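You operate a simulated robot arm through the tools that you are given. There is no shell and no other tool. Be economical: measure what you need, move in short steps, check, and stop when the job is done.

Carry out the task below with a simulated robot arm. There is one attempt and no reset: what you move stays moved.

JOB
Take the teal beaker and leave it on top of the blue round tin.

It is judged by the outcome, as a careful person would: the job done as asked, and still so three seconds after it is handed in. It fails if anything else is knocked over, pushed out of place, dropped, spilled or broken.

ROBOT AND FRAMES
A 6-joint arm with a two-finger parallel gripper, fixed in place. Base frame: the origin is at the foot of the arm, x ahead of it, y to its left, z up; the work surface is at about z = 0.74. Units: m, rad, N and s.
With the tool pointing down near the work surface it reaches from about 0.26 to 0.68 m from the base axis. Its first joint turns from -1.152 to 1.152 rad. Payload 2.9 kg.
The tool frame sits at the grasp point between the pads (the TCP): z along the fingers, y along the line on which they close. The tips reach 0.03 m beyond it. The gripper opens to 0.11 m. The fingers are 0.02 m wide and 0.01 m thick; the gripper's body (0.048 by 0.112 m) begins 0.055 m behind the TCP.
Orientation is that of the tool frame in the base frame, as [roll, pitch, yaw] about the fixed x, y, z axes, in that order (R = Rz(yaw) Ry(pitch) Rx(roll)). With the fingers straight down and closing along the base's y, the tool's x points along the base's -x, its y along +y and its z along -z.

CONTROLS
- The arm moves only by the tool jog_arm. Its argument "rows" is a list of rows, each an object of numbers (a shift or turn left out is 0, a gripper value left out holds the last): "tx", "ty", "tz": the shift along the base's x, y, z in units of 50 mm (1.0 is 50 mm); "wx", "wy", "wz": the turn, a rotation vector about the base's x, y, z in units of 5 degrees (1.0 is 5 degrees). In form: [{"tx": .., "ty": .., "tz": .., "wx": .., "wy": .., "wz": ..}, ...]. A call has 1 to 20 rows; each row shifts and turns the commanded pose from where the row before left it. "hand" is the finger opening in m, from 0 to 0.11, set as the call begins (left out, the last holds). A call with a number of a shift or a turn outside -1 to 1 is refused whole. Each row takes 0.2 s and may step no farther than 0.05 m and 0.15 rad from the row before; otherwise, or with a gripper value out of range, the whole call is refused. A pose out of reach is approached as far as the arm can. The call stops where the force on the tool passes 40 N (or 10 N more than at its start, if that is more) or the arm is blocked; 0.2 s more then pass. Each finger travels about 0.108 m/s and halts on what it meets, pressing with about 27 N; the grip force reading is that of the motor and also rises with nothing between the fingers. The clock runs only during rows and for 0.2 s after the last one: add rows that do not move to give the fingers time. The reply holds the time, the measured pose of the TCP, the force on the tool along the base axes, the opening and the grip force, in the units named above and with some noise.
- Cameras (640 x 400 px; columns grow to the right, rows downward): "scene" is fixed at [0.0986, 0.4682, 1.3785]; the picture's right is [-0.39, -0.92, 0.00], its down [-0.58, 0.24, -0.78] and it looks along [0.71, -0.30, -0.63] (base axes); focal length 294 px, centre (320, 200). "wrist" rides on the gripper at [0.072, 0.017, -0.103] in the tool frame; the picture's right is [-0.23, 0.97, 0.00], its down [-0.76, -0.18, -0.62] and it looks along [-0.61, -0.14, 0.78] (tool axes); focal length 222 px, centre (320, 200). There is no depth. A picture from a camera that has moved, and an enlarged one, comes with that camera's place and axes in the base frame and with its lens.
- camera(camera): a new picture of that camera. It takes no simulated time.
- inspect(camera, box): a new picture of the part [left, top, right, bottom] of that camera's present view, enlarged. It takes no simulated time.
- close_job(): hands the job in; it is judged then, once.

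Go step by step. Nothing tells you positions but the pictures and the camera data: compare them with the known pose of the tool, close in by small moves and look again before you grip or let go. The budget is 90 turns and 46 pictures, counting those below and the enlarged ones. Unless the task says otherwise, let go and move clear before handing in, and close with one line.

The tools are called after "Request:" as a command line: name --argument value ..., lists and objects as JSON in quotes. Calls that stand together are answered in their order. jog_arm: Moves the arm, as the interface text tells. Its arguments: {"type":"object","properties":{"rows":{"type":"array"},"hand":{"type":"number"}},"required":["rows"]} The other tools are called the same way: camera (camera) takes a picture; inspect (camera, box) takes an enlarged picture of a part of a camera's view; close_job () hands the job in.

At the start:

```text
clock: 0.0
tool_pos: [0.479, 0.137, 1.119]
orientation: [3.141, 0.0, 3.141]
contact_force: [0.5, 0.1, -0.6]
finger_gap: 0.11
gripper_force: 0.1
```

scene: 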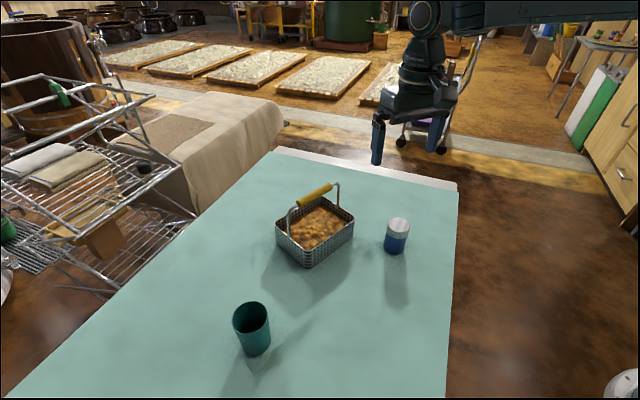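
wrist: 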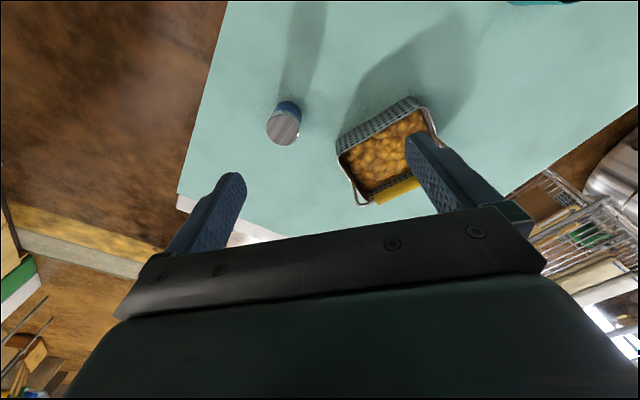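

I see the beaker near (0.42, 0.48), the tin near (0.54, 0.05), and the basket between them. I'll zoom in on the beaker and tin to refine these positions.

Request:
inspect --camera "scene" --box '[200, 280, 320, 370]'

Request:
inspect --camera "scene" --box '[340, 195, 460, 270]'

```text
4.44 times, centred on (260, 325) of scene
camera zoom: at [0.0986, 0.4682, 1.3785], right [-0.39, -0.92, 0.0], down [-0.58, 0.24, -0.78], along [0.71, -0.3, -0.63], focal length 1306 px, centre (587, -356)
```

zoom: 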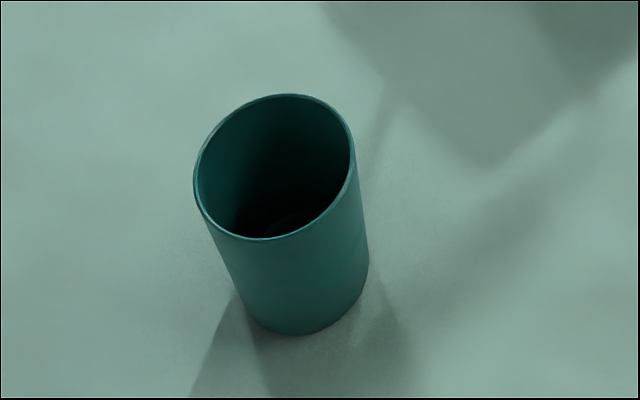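

```text
5.33 times, centred on (400, 232) of scene
camera zoom: at [0.0986, 0.4682, 1.3785], right [-0.39, -0.92, 0.0], down [-0.58, 0.24, -0.78], along [0.71, -0.3, -0.63], focal length 1567 px, centre (-107, 27)
```

zoom: 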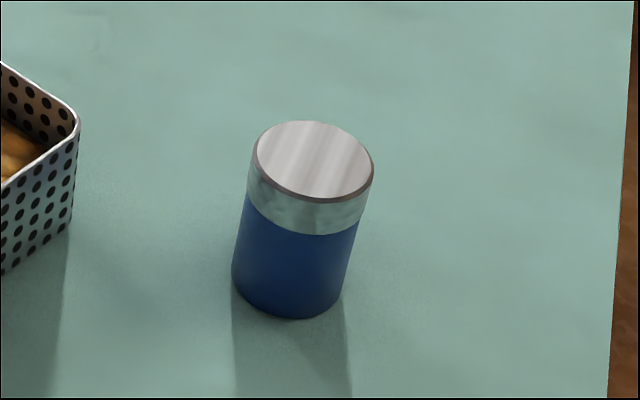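

The beaker is at about (0.423, 0.477) with its rim at z≈0.843 and a diameter of about 0.069. The tin is at about (0.536, 0.053) with its top at z≈0.83. I'll move above the beaker first.

Request:
jog_arm --rows '[{"tx": -0.124, "ty": 0.756, "tz": -0.267}, {"tx": -0.124, "ty": 0.756, "tz": -0.267}, {"tx": -0.124, "ty": 0.756, "tz": -0.267}, {"tx": -0.124, "ty": 0.756, "tz": -0.267}, {"tx": -0.124, "ty": 0.756, "tz": -0.267}, {"tx": -0.124, "ty": 0.756, "tz": -0.267}, {"tx": -0.124, "ty": 0.756, "tz": -0.267}, {"tx": -0.124, "ty": 0.756, "tz": -0.267}, {"tx": -0.124, "ty": 0.756, "tz": -0.267}, {}, {}]' --hand 0.11

```text
clock: 2.4
tool_pos: [0.4219, 0.4781, 1.0]
orientation: [3.141, 0.0, -3.141]
contact_force: [0.0, -0.4, 0.5]
finger_gap: 0.11
gripper_force: 0.1
```

The arm is above the beaker at z=1.0. I'll check the alignment with both cameras.

Request:
camera --camera "wrist"

Request:
camera --camera "scene"

```text
41 pictures are left
camera wrist: at [0.3511, 0.4952, 1.104], right [0.23, 0.97, 0.0], down [0.76, -0.18, 0.62], along [0.61, -0.14, -0.78], focal length 222 px, centre (320, 200)
```

wrist: 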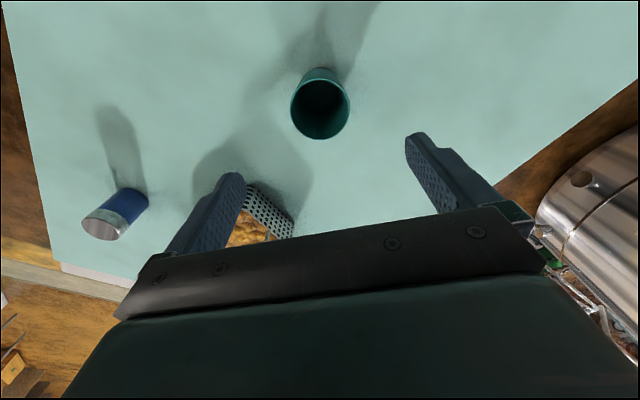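

```text
40 pictures are left
```

scene: 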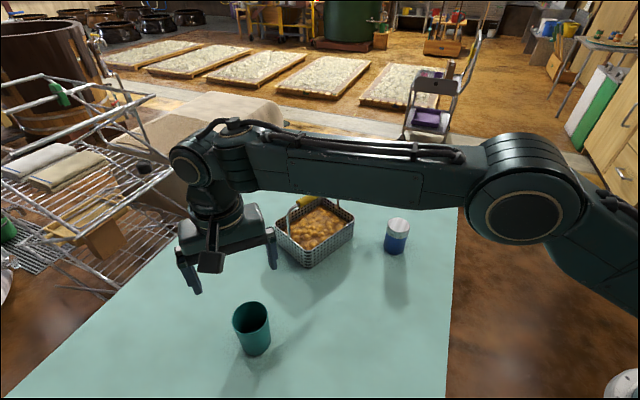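

The wrist view confirms the rim at about (0.425, 0.478). I'll descend to z=0.81.

Request:
jog_arm --rows '[{"tx": 0.05, "tz": -0.76}, {"tz": -0.76}, {"tz": -0.57}, {"tz": -0.57}, {"tz": -0.57}, {"tz": -0.57}, {}]'

Request:
camera --camera "wrist"

Request:
inspect --camera "scene" --box '[170, 240, 330, 370]'

```text
clock: 4.0
tool_pos: [0.425, 0.478, 0.8076]
orientation: [-3.141, 0.0, -3.141]
contact_force: [0.7, 0.9, -0.6]
finger_gap: 0.1101
gripper_force: 0.0
```

```text
39 pictures are left
camera wrist: at [0.354, 0.494, 0.9127], right [0.23, 0.97, 0.0], down [0.76, -0.18, 0.62], along [0.61, -0.14, -0.78], focal length 222 px, centre (320, 200)
```

wrist: 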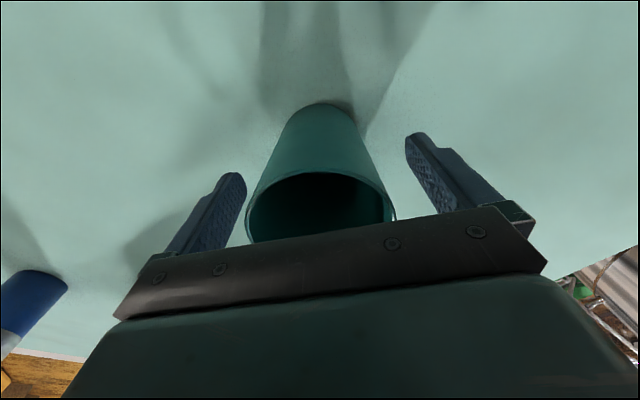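

```text
3.08 times, centred on (250, 305) of scene
camera zoom: at [0.0986, 0.4682, 1.3785], right [-0.39, -0.92, 0.0], down [-0.58, 0.24, -0.78], along [0.71, -0.3, -0.63], focal length 904 px, centre (535, -123)
```

zoom: 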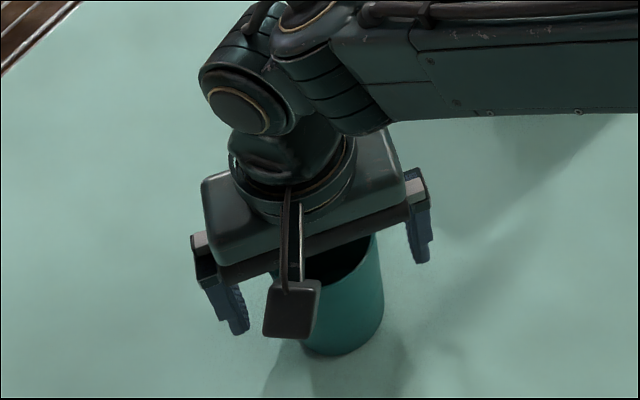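

The beaker sits between the pads, perhaps 3–5 mm ahead in x. I'll nudge forward and close.

Request:
jog_arm --rows '[{"tx": 0.07}, {}]'

Request:
jog_arm --rows '[{}, {}, {}, {}, {}]' --hand 0.05

Request:
camera --camera "wrist"

```text
clock: 4.6
tool_pos: [0.4293, 0.4787, 0.8086]
orientation: [-3.141, 0.0, 3.141]
contact_force: [-0.5, 0.9, -0.6]
finger_gap: 0.1099
gripper_force: 0.0
```

```text
clock: 5.8
tool_pos: [0.4301, 0.4788, 0.8085]
orientation: [3.141, 0.0, 3.141]
contact_force: [-0.1, 0.3, 0.3]
finger_gap: 0.0682
gripper_force: 26.8
```

```text
37 pictures are left
camera wrist: at [0.3577, 0.4943, 0.9134], right [0.23, 0.97, 0.0], down [0.76, -0.18, 0.62], along [0.61, -0.14, -0.78], focal length 222 px, centre (320, 200)
```

wrist: 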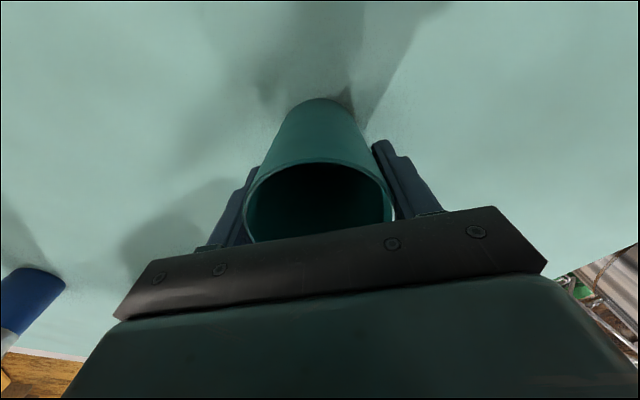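

It's gripped at a gap of 0.068. I'll lift slightly and check that it holds.

Request:
jog_arm --rows '[{"tz": 0.2}, {"tz": 0.4}, {"tz": 0.6}, {"tz": 0.8}, {"tz": 1.0}, {"tz": 1.0}, {"tz": 0.6}, {}]'

Request:
inspect --camera "scene" --box '[130, 180, 330, 340]'

```text
clock: 7.6
tool_pos: [0.4311, 0.4764, 1.0381]
orientation: [3.14, 0.003, -3.141]
contact_force: [1.1, 0.1, -0.4]
finger_gap: 0.0682
gripper_force: 26.9
```

```text
2.50 times, centred on (230, 260) of scene
camera zoom: at [0.0986, 0.4682, 1.3785], right [-0.39, -0.92, 0.0], down [-0.58, 0.24, -0.78], along [0.71, -0.3, -0.63], focal length 734 px, centre (545, 50)
```

zoom: 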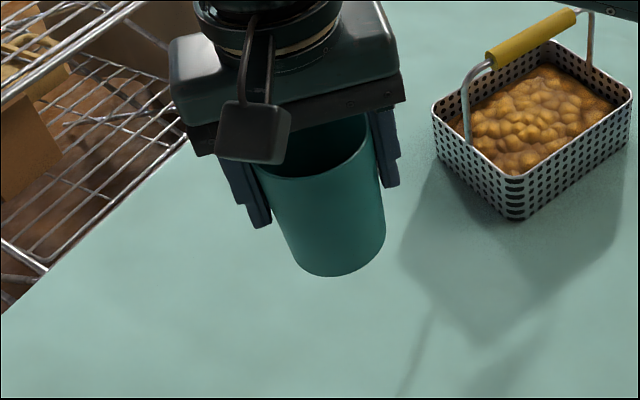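

The beaker is held firmly. I'll raise it a bit, carry it along y at small x to stay clear of the basket, then move out over the tin.

Request:
jog_arm --rows '[{"tz": 0.4, "ty": -0.2}, {"tz": 0.2, "ty": -0.47}, {"ty": -0.7}, {"ty": -0.75}, {"ty": -0.75}, {"ty": -0.75}, {"ty": -0.75}, {"ty": -0.75}, {"ty": -0.75}, {"ty": -0.75}, {"ty": -0.75}, {"ty": -0.7}, {"ty": -0.4, "tx": 0.2}, {"tx": 0.5}, {"tx": 0.5}, {"tx": 0.5}, {"tx": 0.3}, {"tx": 0.1}, {}, {}]'

Request:
camera --camera "scene"

Request:
camera --camera "wrist"

```text
clock: 11.8
tool_pos: [0.535, 0.053, 1.0686]
orientation: [-3.141, 0.0, 3.141]
contact_force: [-0.3, 0.0, -0.8]
finger_gap: 0.068
gripper_force: 27.3
```

```text
35 pictures are left
```

scene: 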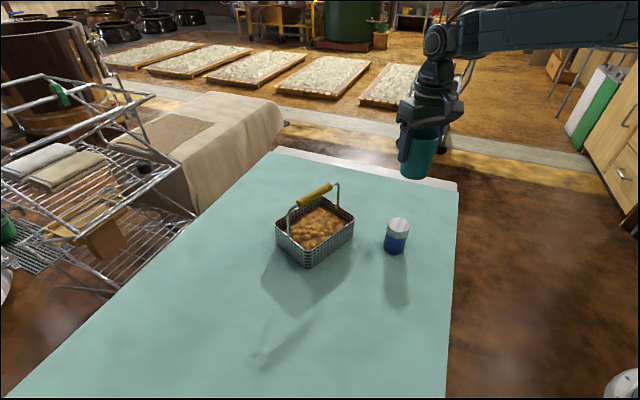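

```text
34 pictures are left
camera wrist: at [0.4628, 0.0703, 1.1733], right [0.23, 0.97, 0.0], down [0.76, -0.18, 0.62], along [0.61, -0.14, -0.78], focal length 222 px, centre (320, 200)
```

wrist: 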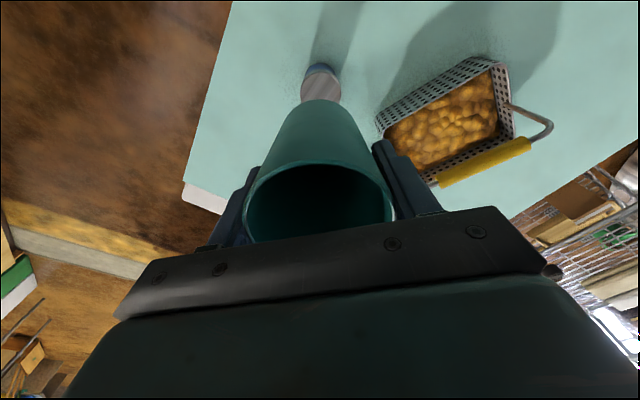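

The beaker is roughly over the tin. I'll lower it until it's about 3 cm above the lid, then check alignment.

Request:
jog_arm --rows '[{"tz": -0.4}, {"tz": -0.6}, {"tz": -0.6}, {"tz": -0.5}, {"tz": -0.3}, {"tz": -0.2}, {}, {}]'

Request:
inspect --camera "scene" --box '[320, 120, 480, 270]'

Request:
inspect --camera "wrist" --box '[240, 40, 400, 240]'

```text
clock: 13.6
tool_pos: [0.5342, 0.0542, 0.9389]
orientation: [-3.141, 0.0, 3.14]
contact_force: [-0.7, 0.4, -0.6]
finger_gap: 0.0683
gripper_force: 27.2
```

```text
2.67 times, centred on (400, 195) of scene
camera zoom: at [0.0986, 0.4682, 1.3785], right [-0.39, -0.92, 0.0], down [-0.58, 0.24, -0.78], along [0.71, -0.3, -0.63], focal length 783 px, centre (107, 213)
```

zoom: 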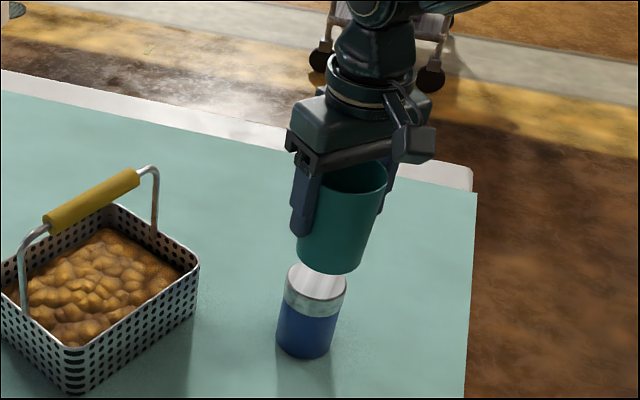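

```text
2.00 times, centred on (320, 140) of wrist
camera zoom: at [0.4628, 0.0701, 1.0424], right [0.23, 0.97, 0.0], down [0.76, -0.18, 0.62], along [0.61, -0.14, -0.78], focal length 444 px, centre (320, 320)
```

zoom: 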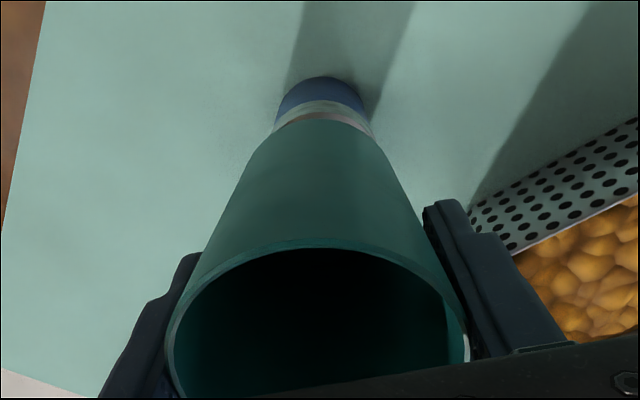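

It looks aligned to within a few millimetres. I'll lower further, with a small +x/+y correction, and recheck with less parallax.

Request:
jog_arm --rows '[{"tx": 0.05, "ty": 0.03, "tz": -0.15}, {"tz": -0.2}, {"tz": -0.15}, {}, {}]'

Request:
inspect --camera "scene" --box '[350, 175, 446, 265]'

Request:
inspect --camera "wrist" --box '[260, 60, 380, 160]'

```text
clock: 14.8
tool_pos: [0.5374, 0.0554, 0.9127]
orientation: [3.141, 0.0, -3.141]
contact_force: [-0.4, 0.3, -1.0]
finger_gap: 0.0683
gripper_force: 27.1
```

```text
4.44 times, centred on (398, 220) of scene
camera zoom: at [0.0986, 0.4682, 1.3785], right [-0.39, -0.92, 0.0], down [-0.58, 0.24, -0.78], along [0.71, -0.3, -0.63], focal length 1306 px, centre (-27, 111)
```

zoom: 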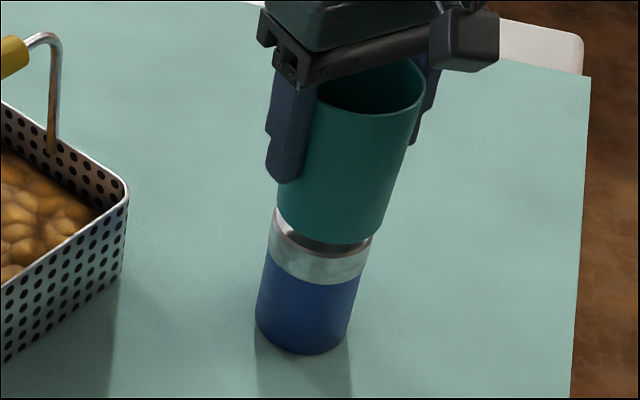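

```text
4.00 times, centred on (320, 110) of wrist
camera zoom: at [0.4652, 0.0724, 1.0174], right [0.23, 0.97, 0.0], down [0.76, -0.18, 0.62], along [0.61, -0.14, -0.78], focal length 888 px, centre (320, 560)
```

zoom: 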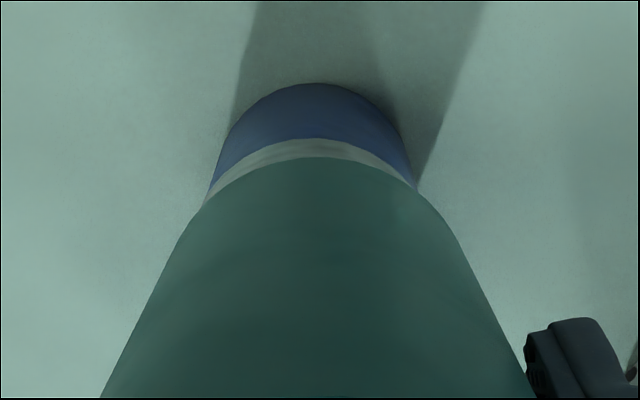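

The beaker is centred over the lid to within about 2–3 mm, with a gap of about 1.5 cm. I'll lower it gently toward contact.

Request:
jog_arm --rows '[{"tx": 0.02, "tz": -0.06}, {"tz": -0.06}, {"tz": -0.06}, {"tz": -0.04}, {}, {}]'

Request:
inspect --camera "scene" --box '[360, 185, 440, 265]'

```text
clock: 16.2
tool_pos: [0.5399, 0.0556, 0.902]
orientation: [3.14, 0.0, -3.14]
contact_force: [-0.2, 0.6, 0.4]
finger_gap: 0.0682
gripper_force: 27.2
```

```text
5.00 times, centred on (400, 225) of scene
camera zoom: at [0.0986, 0.4682, 1.3785], right [-0.39, -0.92, 0.0], down [-0.58, 0.24, -0.78], along [0.71, -0.3, -0.63], focal length 1469 px, centre (-80, 75)
```

zoom: 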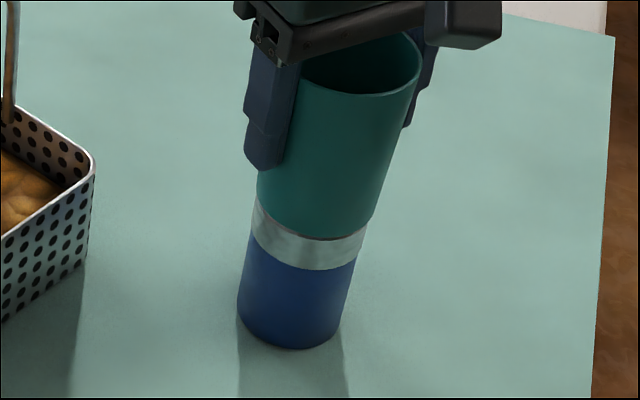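

It's nearly touching and looks well centred. I'll continue in 1 mm steps, watching the force.

Request:
jog_arm --rows '[{"tz": -0.02}, {"tz": -0.02}, {}]'

Request:
jog_arm --rows '[{"tz": -0.02}, {"tz": -0.02}, {}]'

```text
clock: 17.0
tool_pos: [0.5385, 0.0565, 0.9003]
orientation: [-3.141, -0.002, 3.141]
contact_force: [-0.1, 0.3, -1.2]
finger_gap: 0.068
gripper_force: 27.5
```

```text
clock: 17.8
tool_pos: [0.5389, 0.055, 0.8988]
orientation: [3.141, 0.001, -3.141]
contact_force: [0.1, -0.9, 3.7]
finger_gap: 0.0682
gripper_force: 26.6
```

The force rose to 3.7 N, which suggests first contact. I'll lower one more millimetre to confirm.

Request:
jog_arm --rows '[{"tz": -0.02}, {}]'

Request:
inspect --camera "scene" --box '[360, 185, 440, 265]'

Request:
inspect --camera "wrist" --box '[260, 60, 380, 160]'

```text
clock: 18.4
tool_pos: [0.5382, 0.0557, 0.8999]
orientation: [-3.141, 0.001, 3.14]
contact_force: [-0.5, -1.2, 14.0]
finger_gap: 0.0684
gripper_force: 27.3
```

```text
5.00 times, centred on (400, 225) of scene
camera zoom: at [0.0984, 0.4682, 1.3786], right [-0.39, -0.92, 0.0], down [-0.58, 0.24, -0.78], along [0.72, -0.3, -0.63], focal length 1469 px, centre (-80, 75)
```

zoom: 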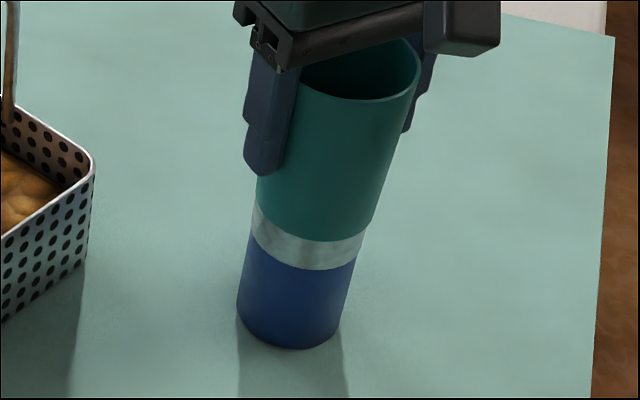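

```text
4.00 times, centred on (320, 110) of wrist
camera zoom: at [0.4666, 0.0721, 1.0029], right [0.23, 0.97, 0.0], down [0.76, -0.18, 0.63], along [0.61, -0.14, -0.78], focal length 888 px, centre (320, 560)
```

zoom: 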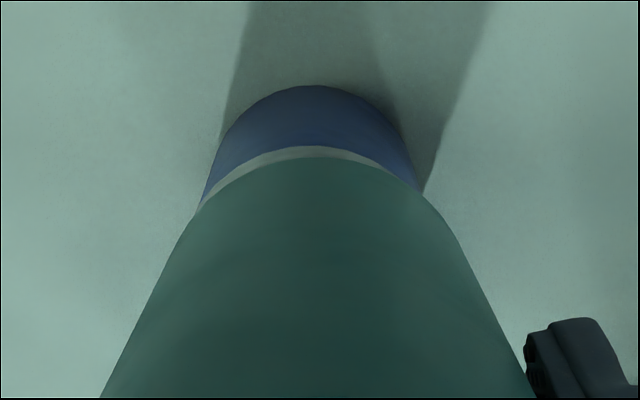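

It's seated on the lid and well aligned. I'll back off 1 mm to ease the force, then open gradually.

Request:
jog_arm --rows '[{"tz": 0.02}, {}]'

Request:
jog_arm --rows '[{}, {}]' --hand 0.075

Request:
jog_arm --rows '[{}, {}, {}]' --hand 0.108

Request:
inspect --camera "scene" --box '[350, 165, 450, 265]'

Request:
camera --camera "wrist"

```text
clock: 19.0
tool_pos: [0.5381, 0.0559, 0.899]
orientation: [3.14, 0.001, 3.141]
contact_force: [2.7, -0.8, 8.6]
finger_gap: 0.0681
gripper_force: 27.3
```

```text
clock: 19.6
tool_pos: [0.5382, 0.0558, 0.8978]
orientation: [3.141, -0.002, 3.142]
contact_force: [-0.1, -0.8, 0.1]
finger_gap: 0.075
gripper_force: 0.1
```

```text
clock: 20.4
tool_pos: [0.5379, 0.0551, 0.8991]
orientation: [-3.141, 0.0, 3.141]
contact_force: [-0.3, -0.7, 0.6]
finger_gap: 0.1081
gripper_force: 0.1
```

```text
4.00 times, centred on (400, 215) of scene
camera zoom: at [0.0986, 0.4682, 1.3785], right [-0.39, -0.92, 0.0], down [-0.58, 0.24, -0.78], along [0.71, -0.3, -0.63], focal length 1175 px, centre (0, 140)
```

zoom: 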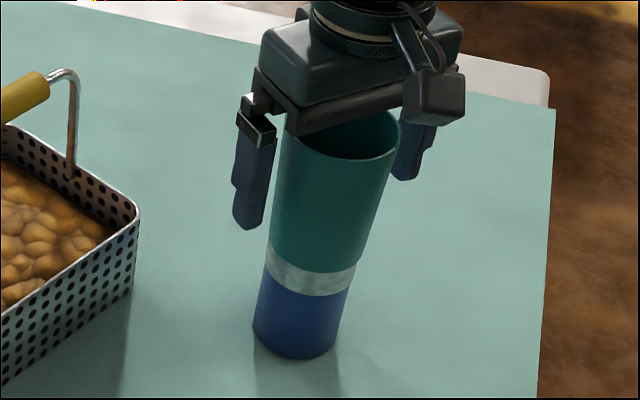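

```text
25 pictures are left
camera wrist: at [0.4663, 0.0722, 1.003], right [0.23, 0.97, 0.0], down [0.76, -0.18, 0.62], along [0.61, -0.14, -0.78], focal length 222 px, centre (320, 200)
```

wrist: 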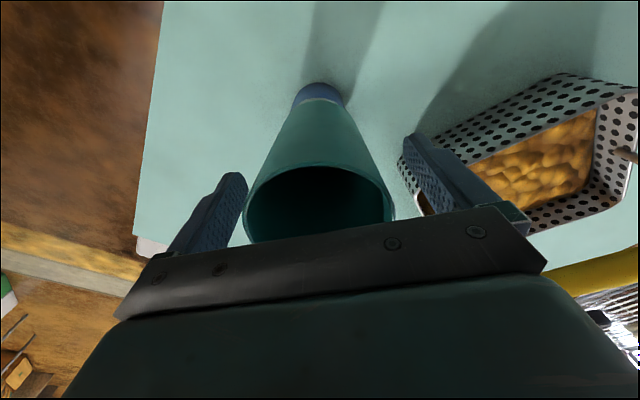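

The beaker stands free on the tin, and the fingers are clear on both sides. I'll rise straight up.

Request:
jog_arm --rows '[{"tz": 0.2}, {"tz": 0.4}, {"tz": 0.6}, {"tz": 0.8}, {"tz": 0.8}, {"tz": 0.6}, {}, {}]'

Request:
camera --camera "scene"

```text
clock: 22.2
tool_pos: [0.5384, 0.0564, 1.0685]
orientation: [-3.141, 0.0, 3.141]
contact_force: [-0.4, 0.0, -0.6]
finger_gap: 0.108
gripper_force: 0.1
```

```text
24 pictures are left
```

scene: 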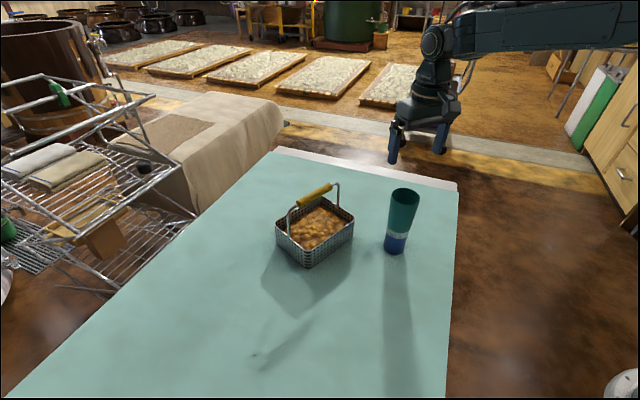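

The beaker stands upright on the tin, the basket hasn't moved, and the arm is clear, so I'm handing the job in.

Request:
close_job

```text
The job is handed in.
```

The teal beaker is standing upright on top of the blue round tin; the job is handed in, the arm is clear, and nothing else was disturbed.
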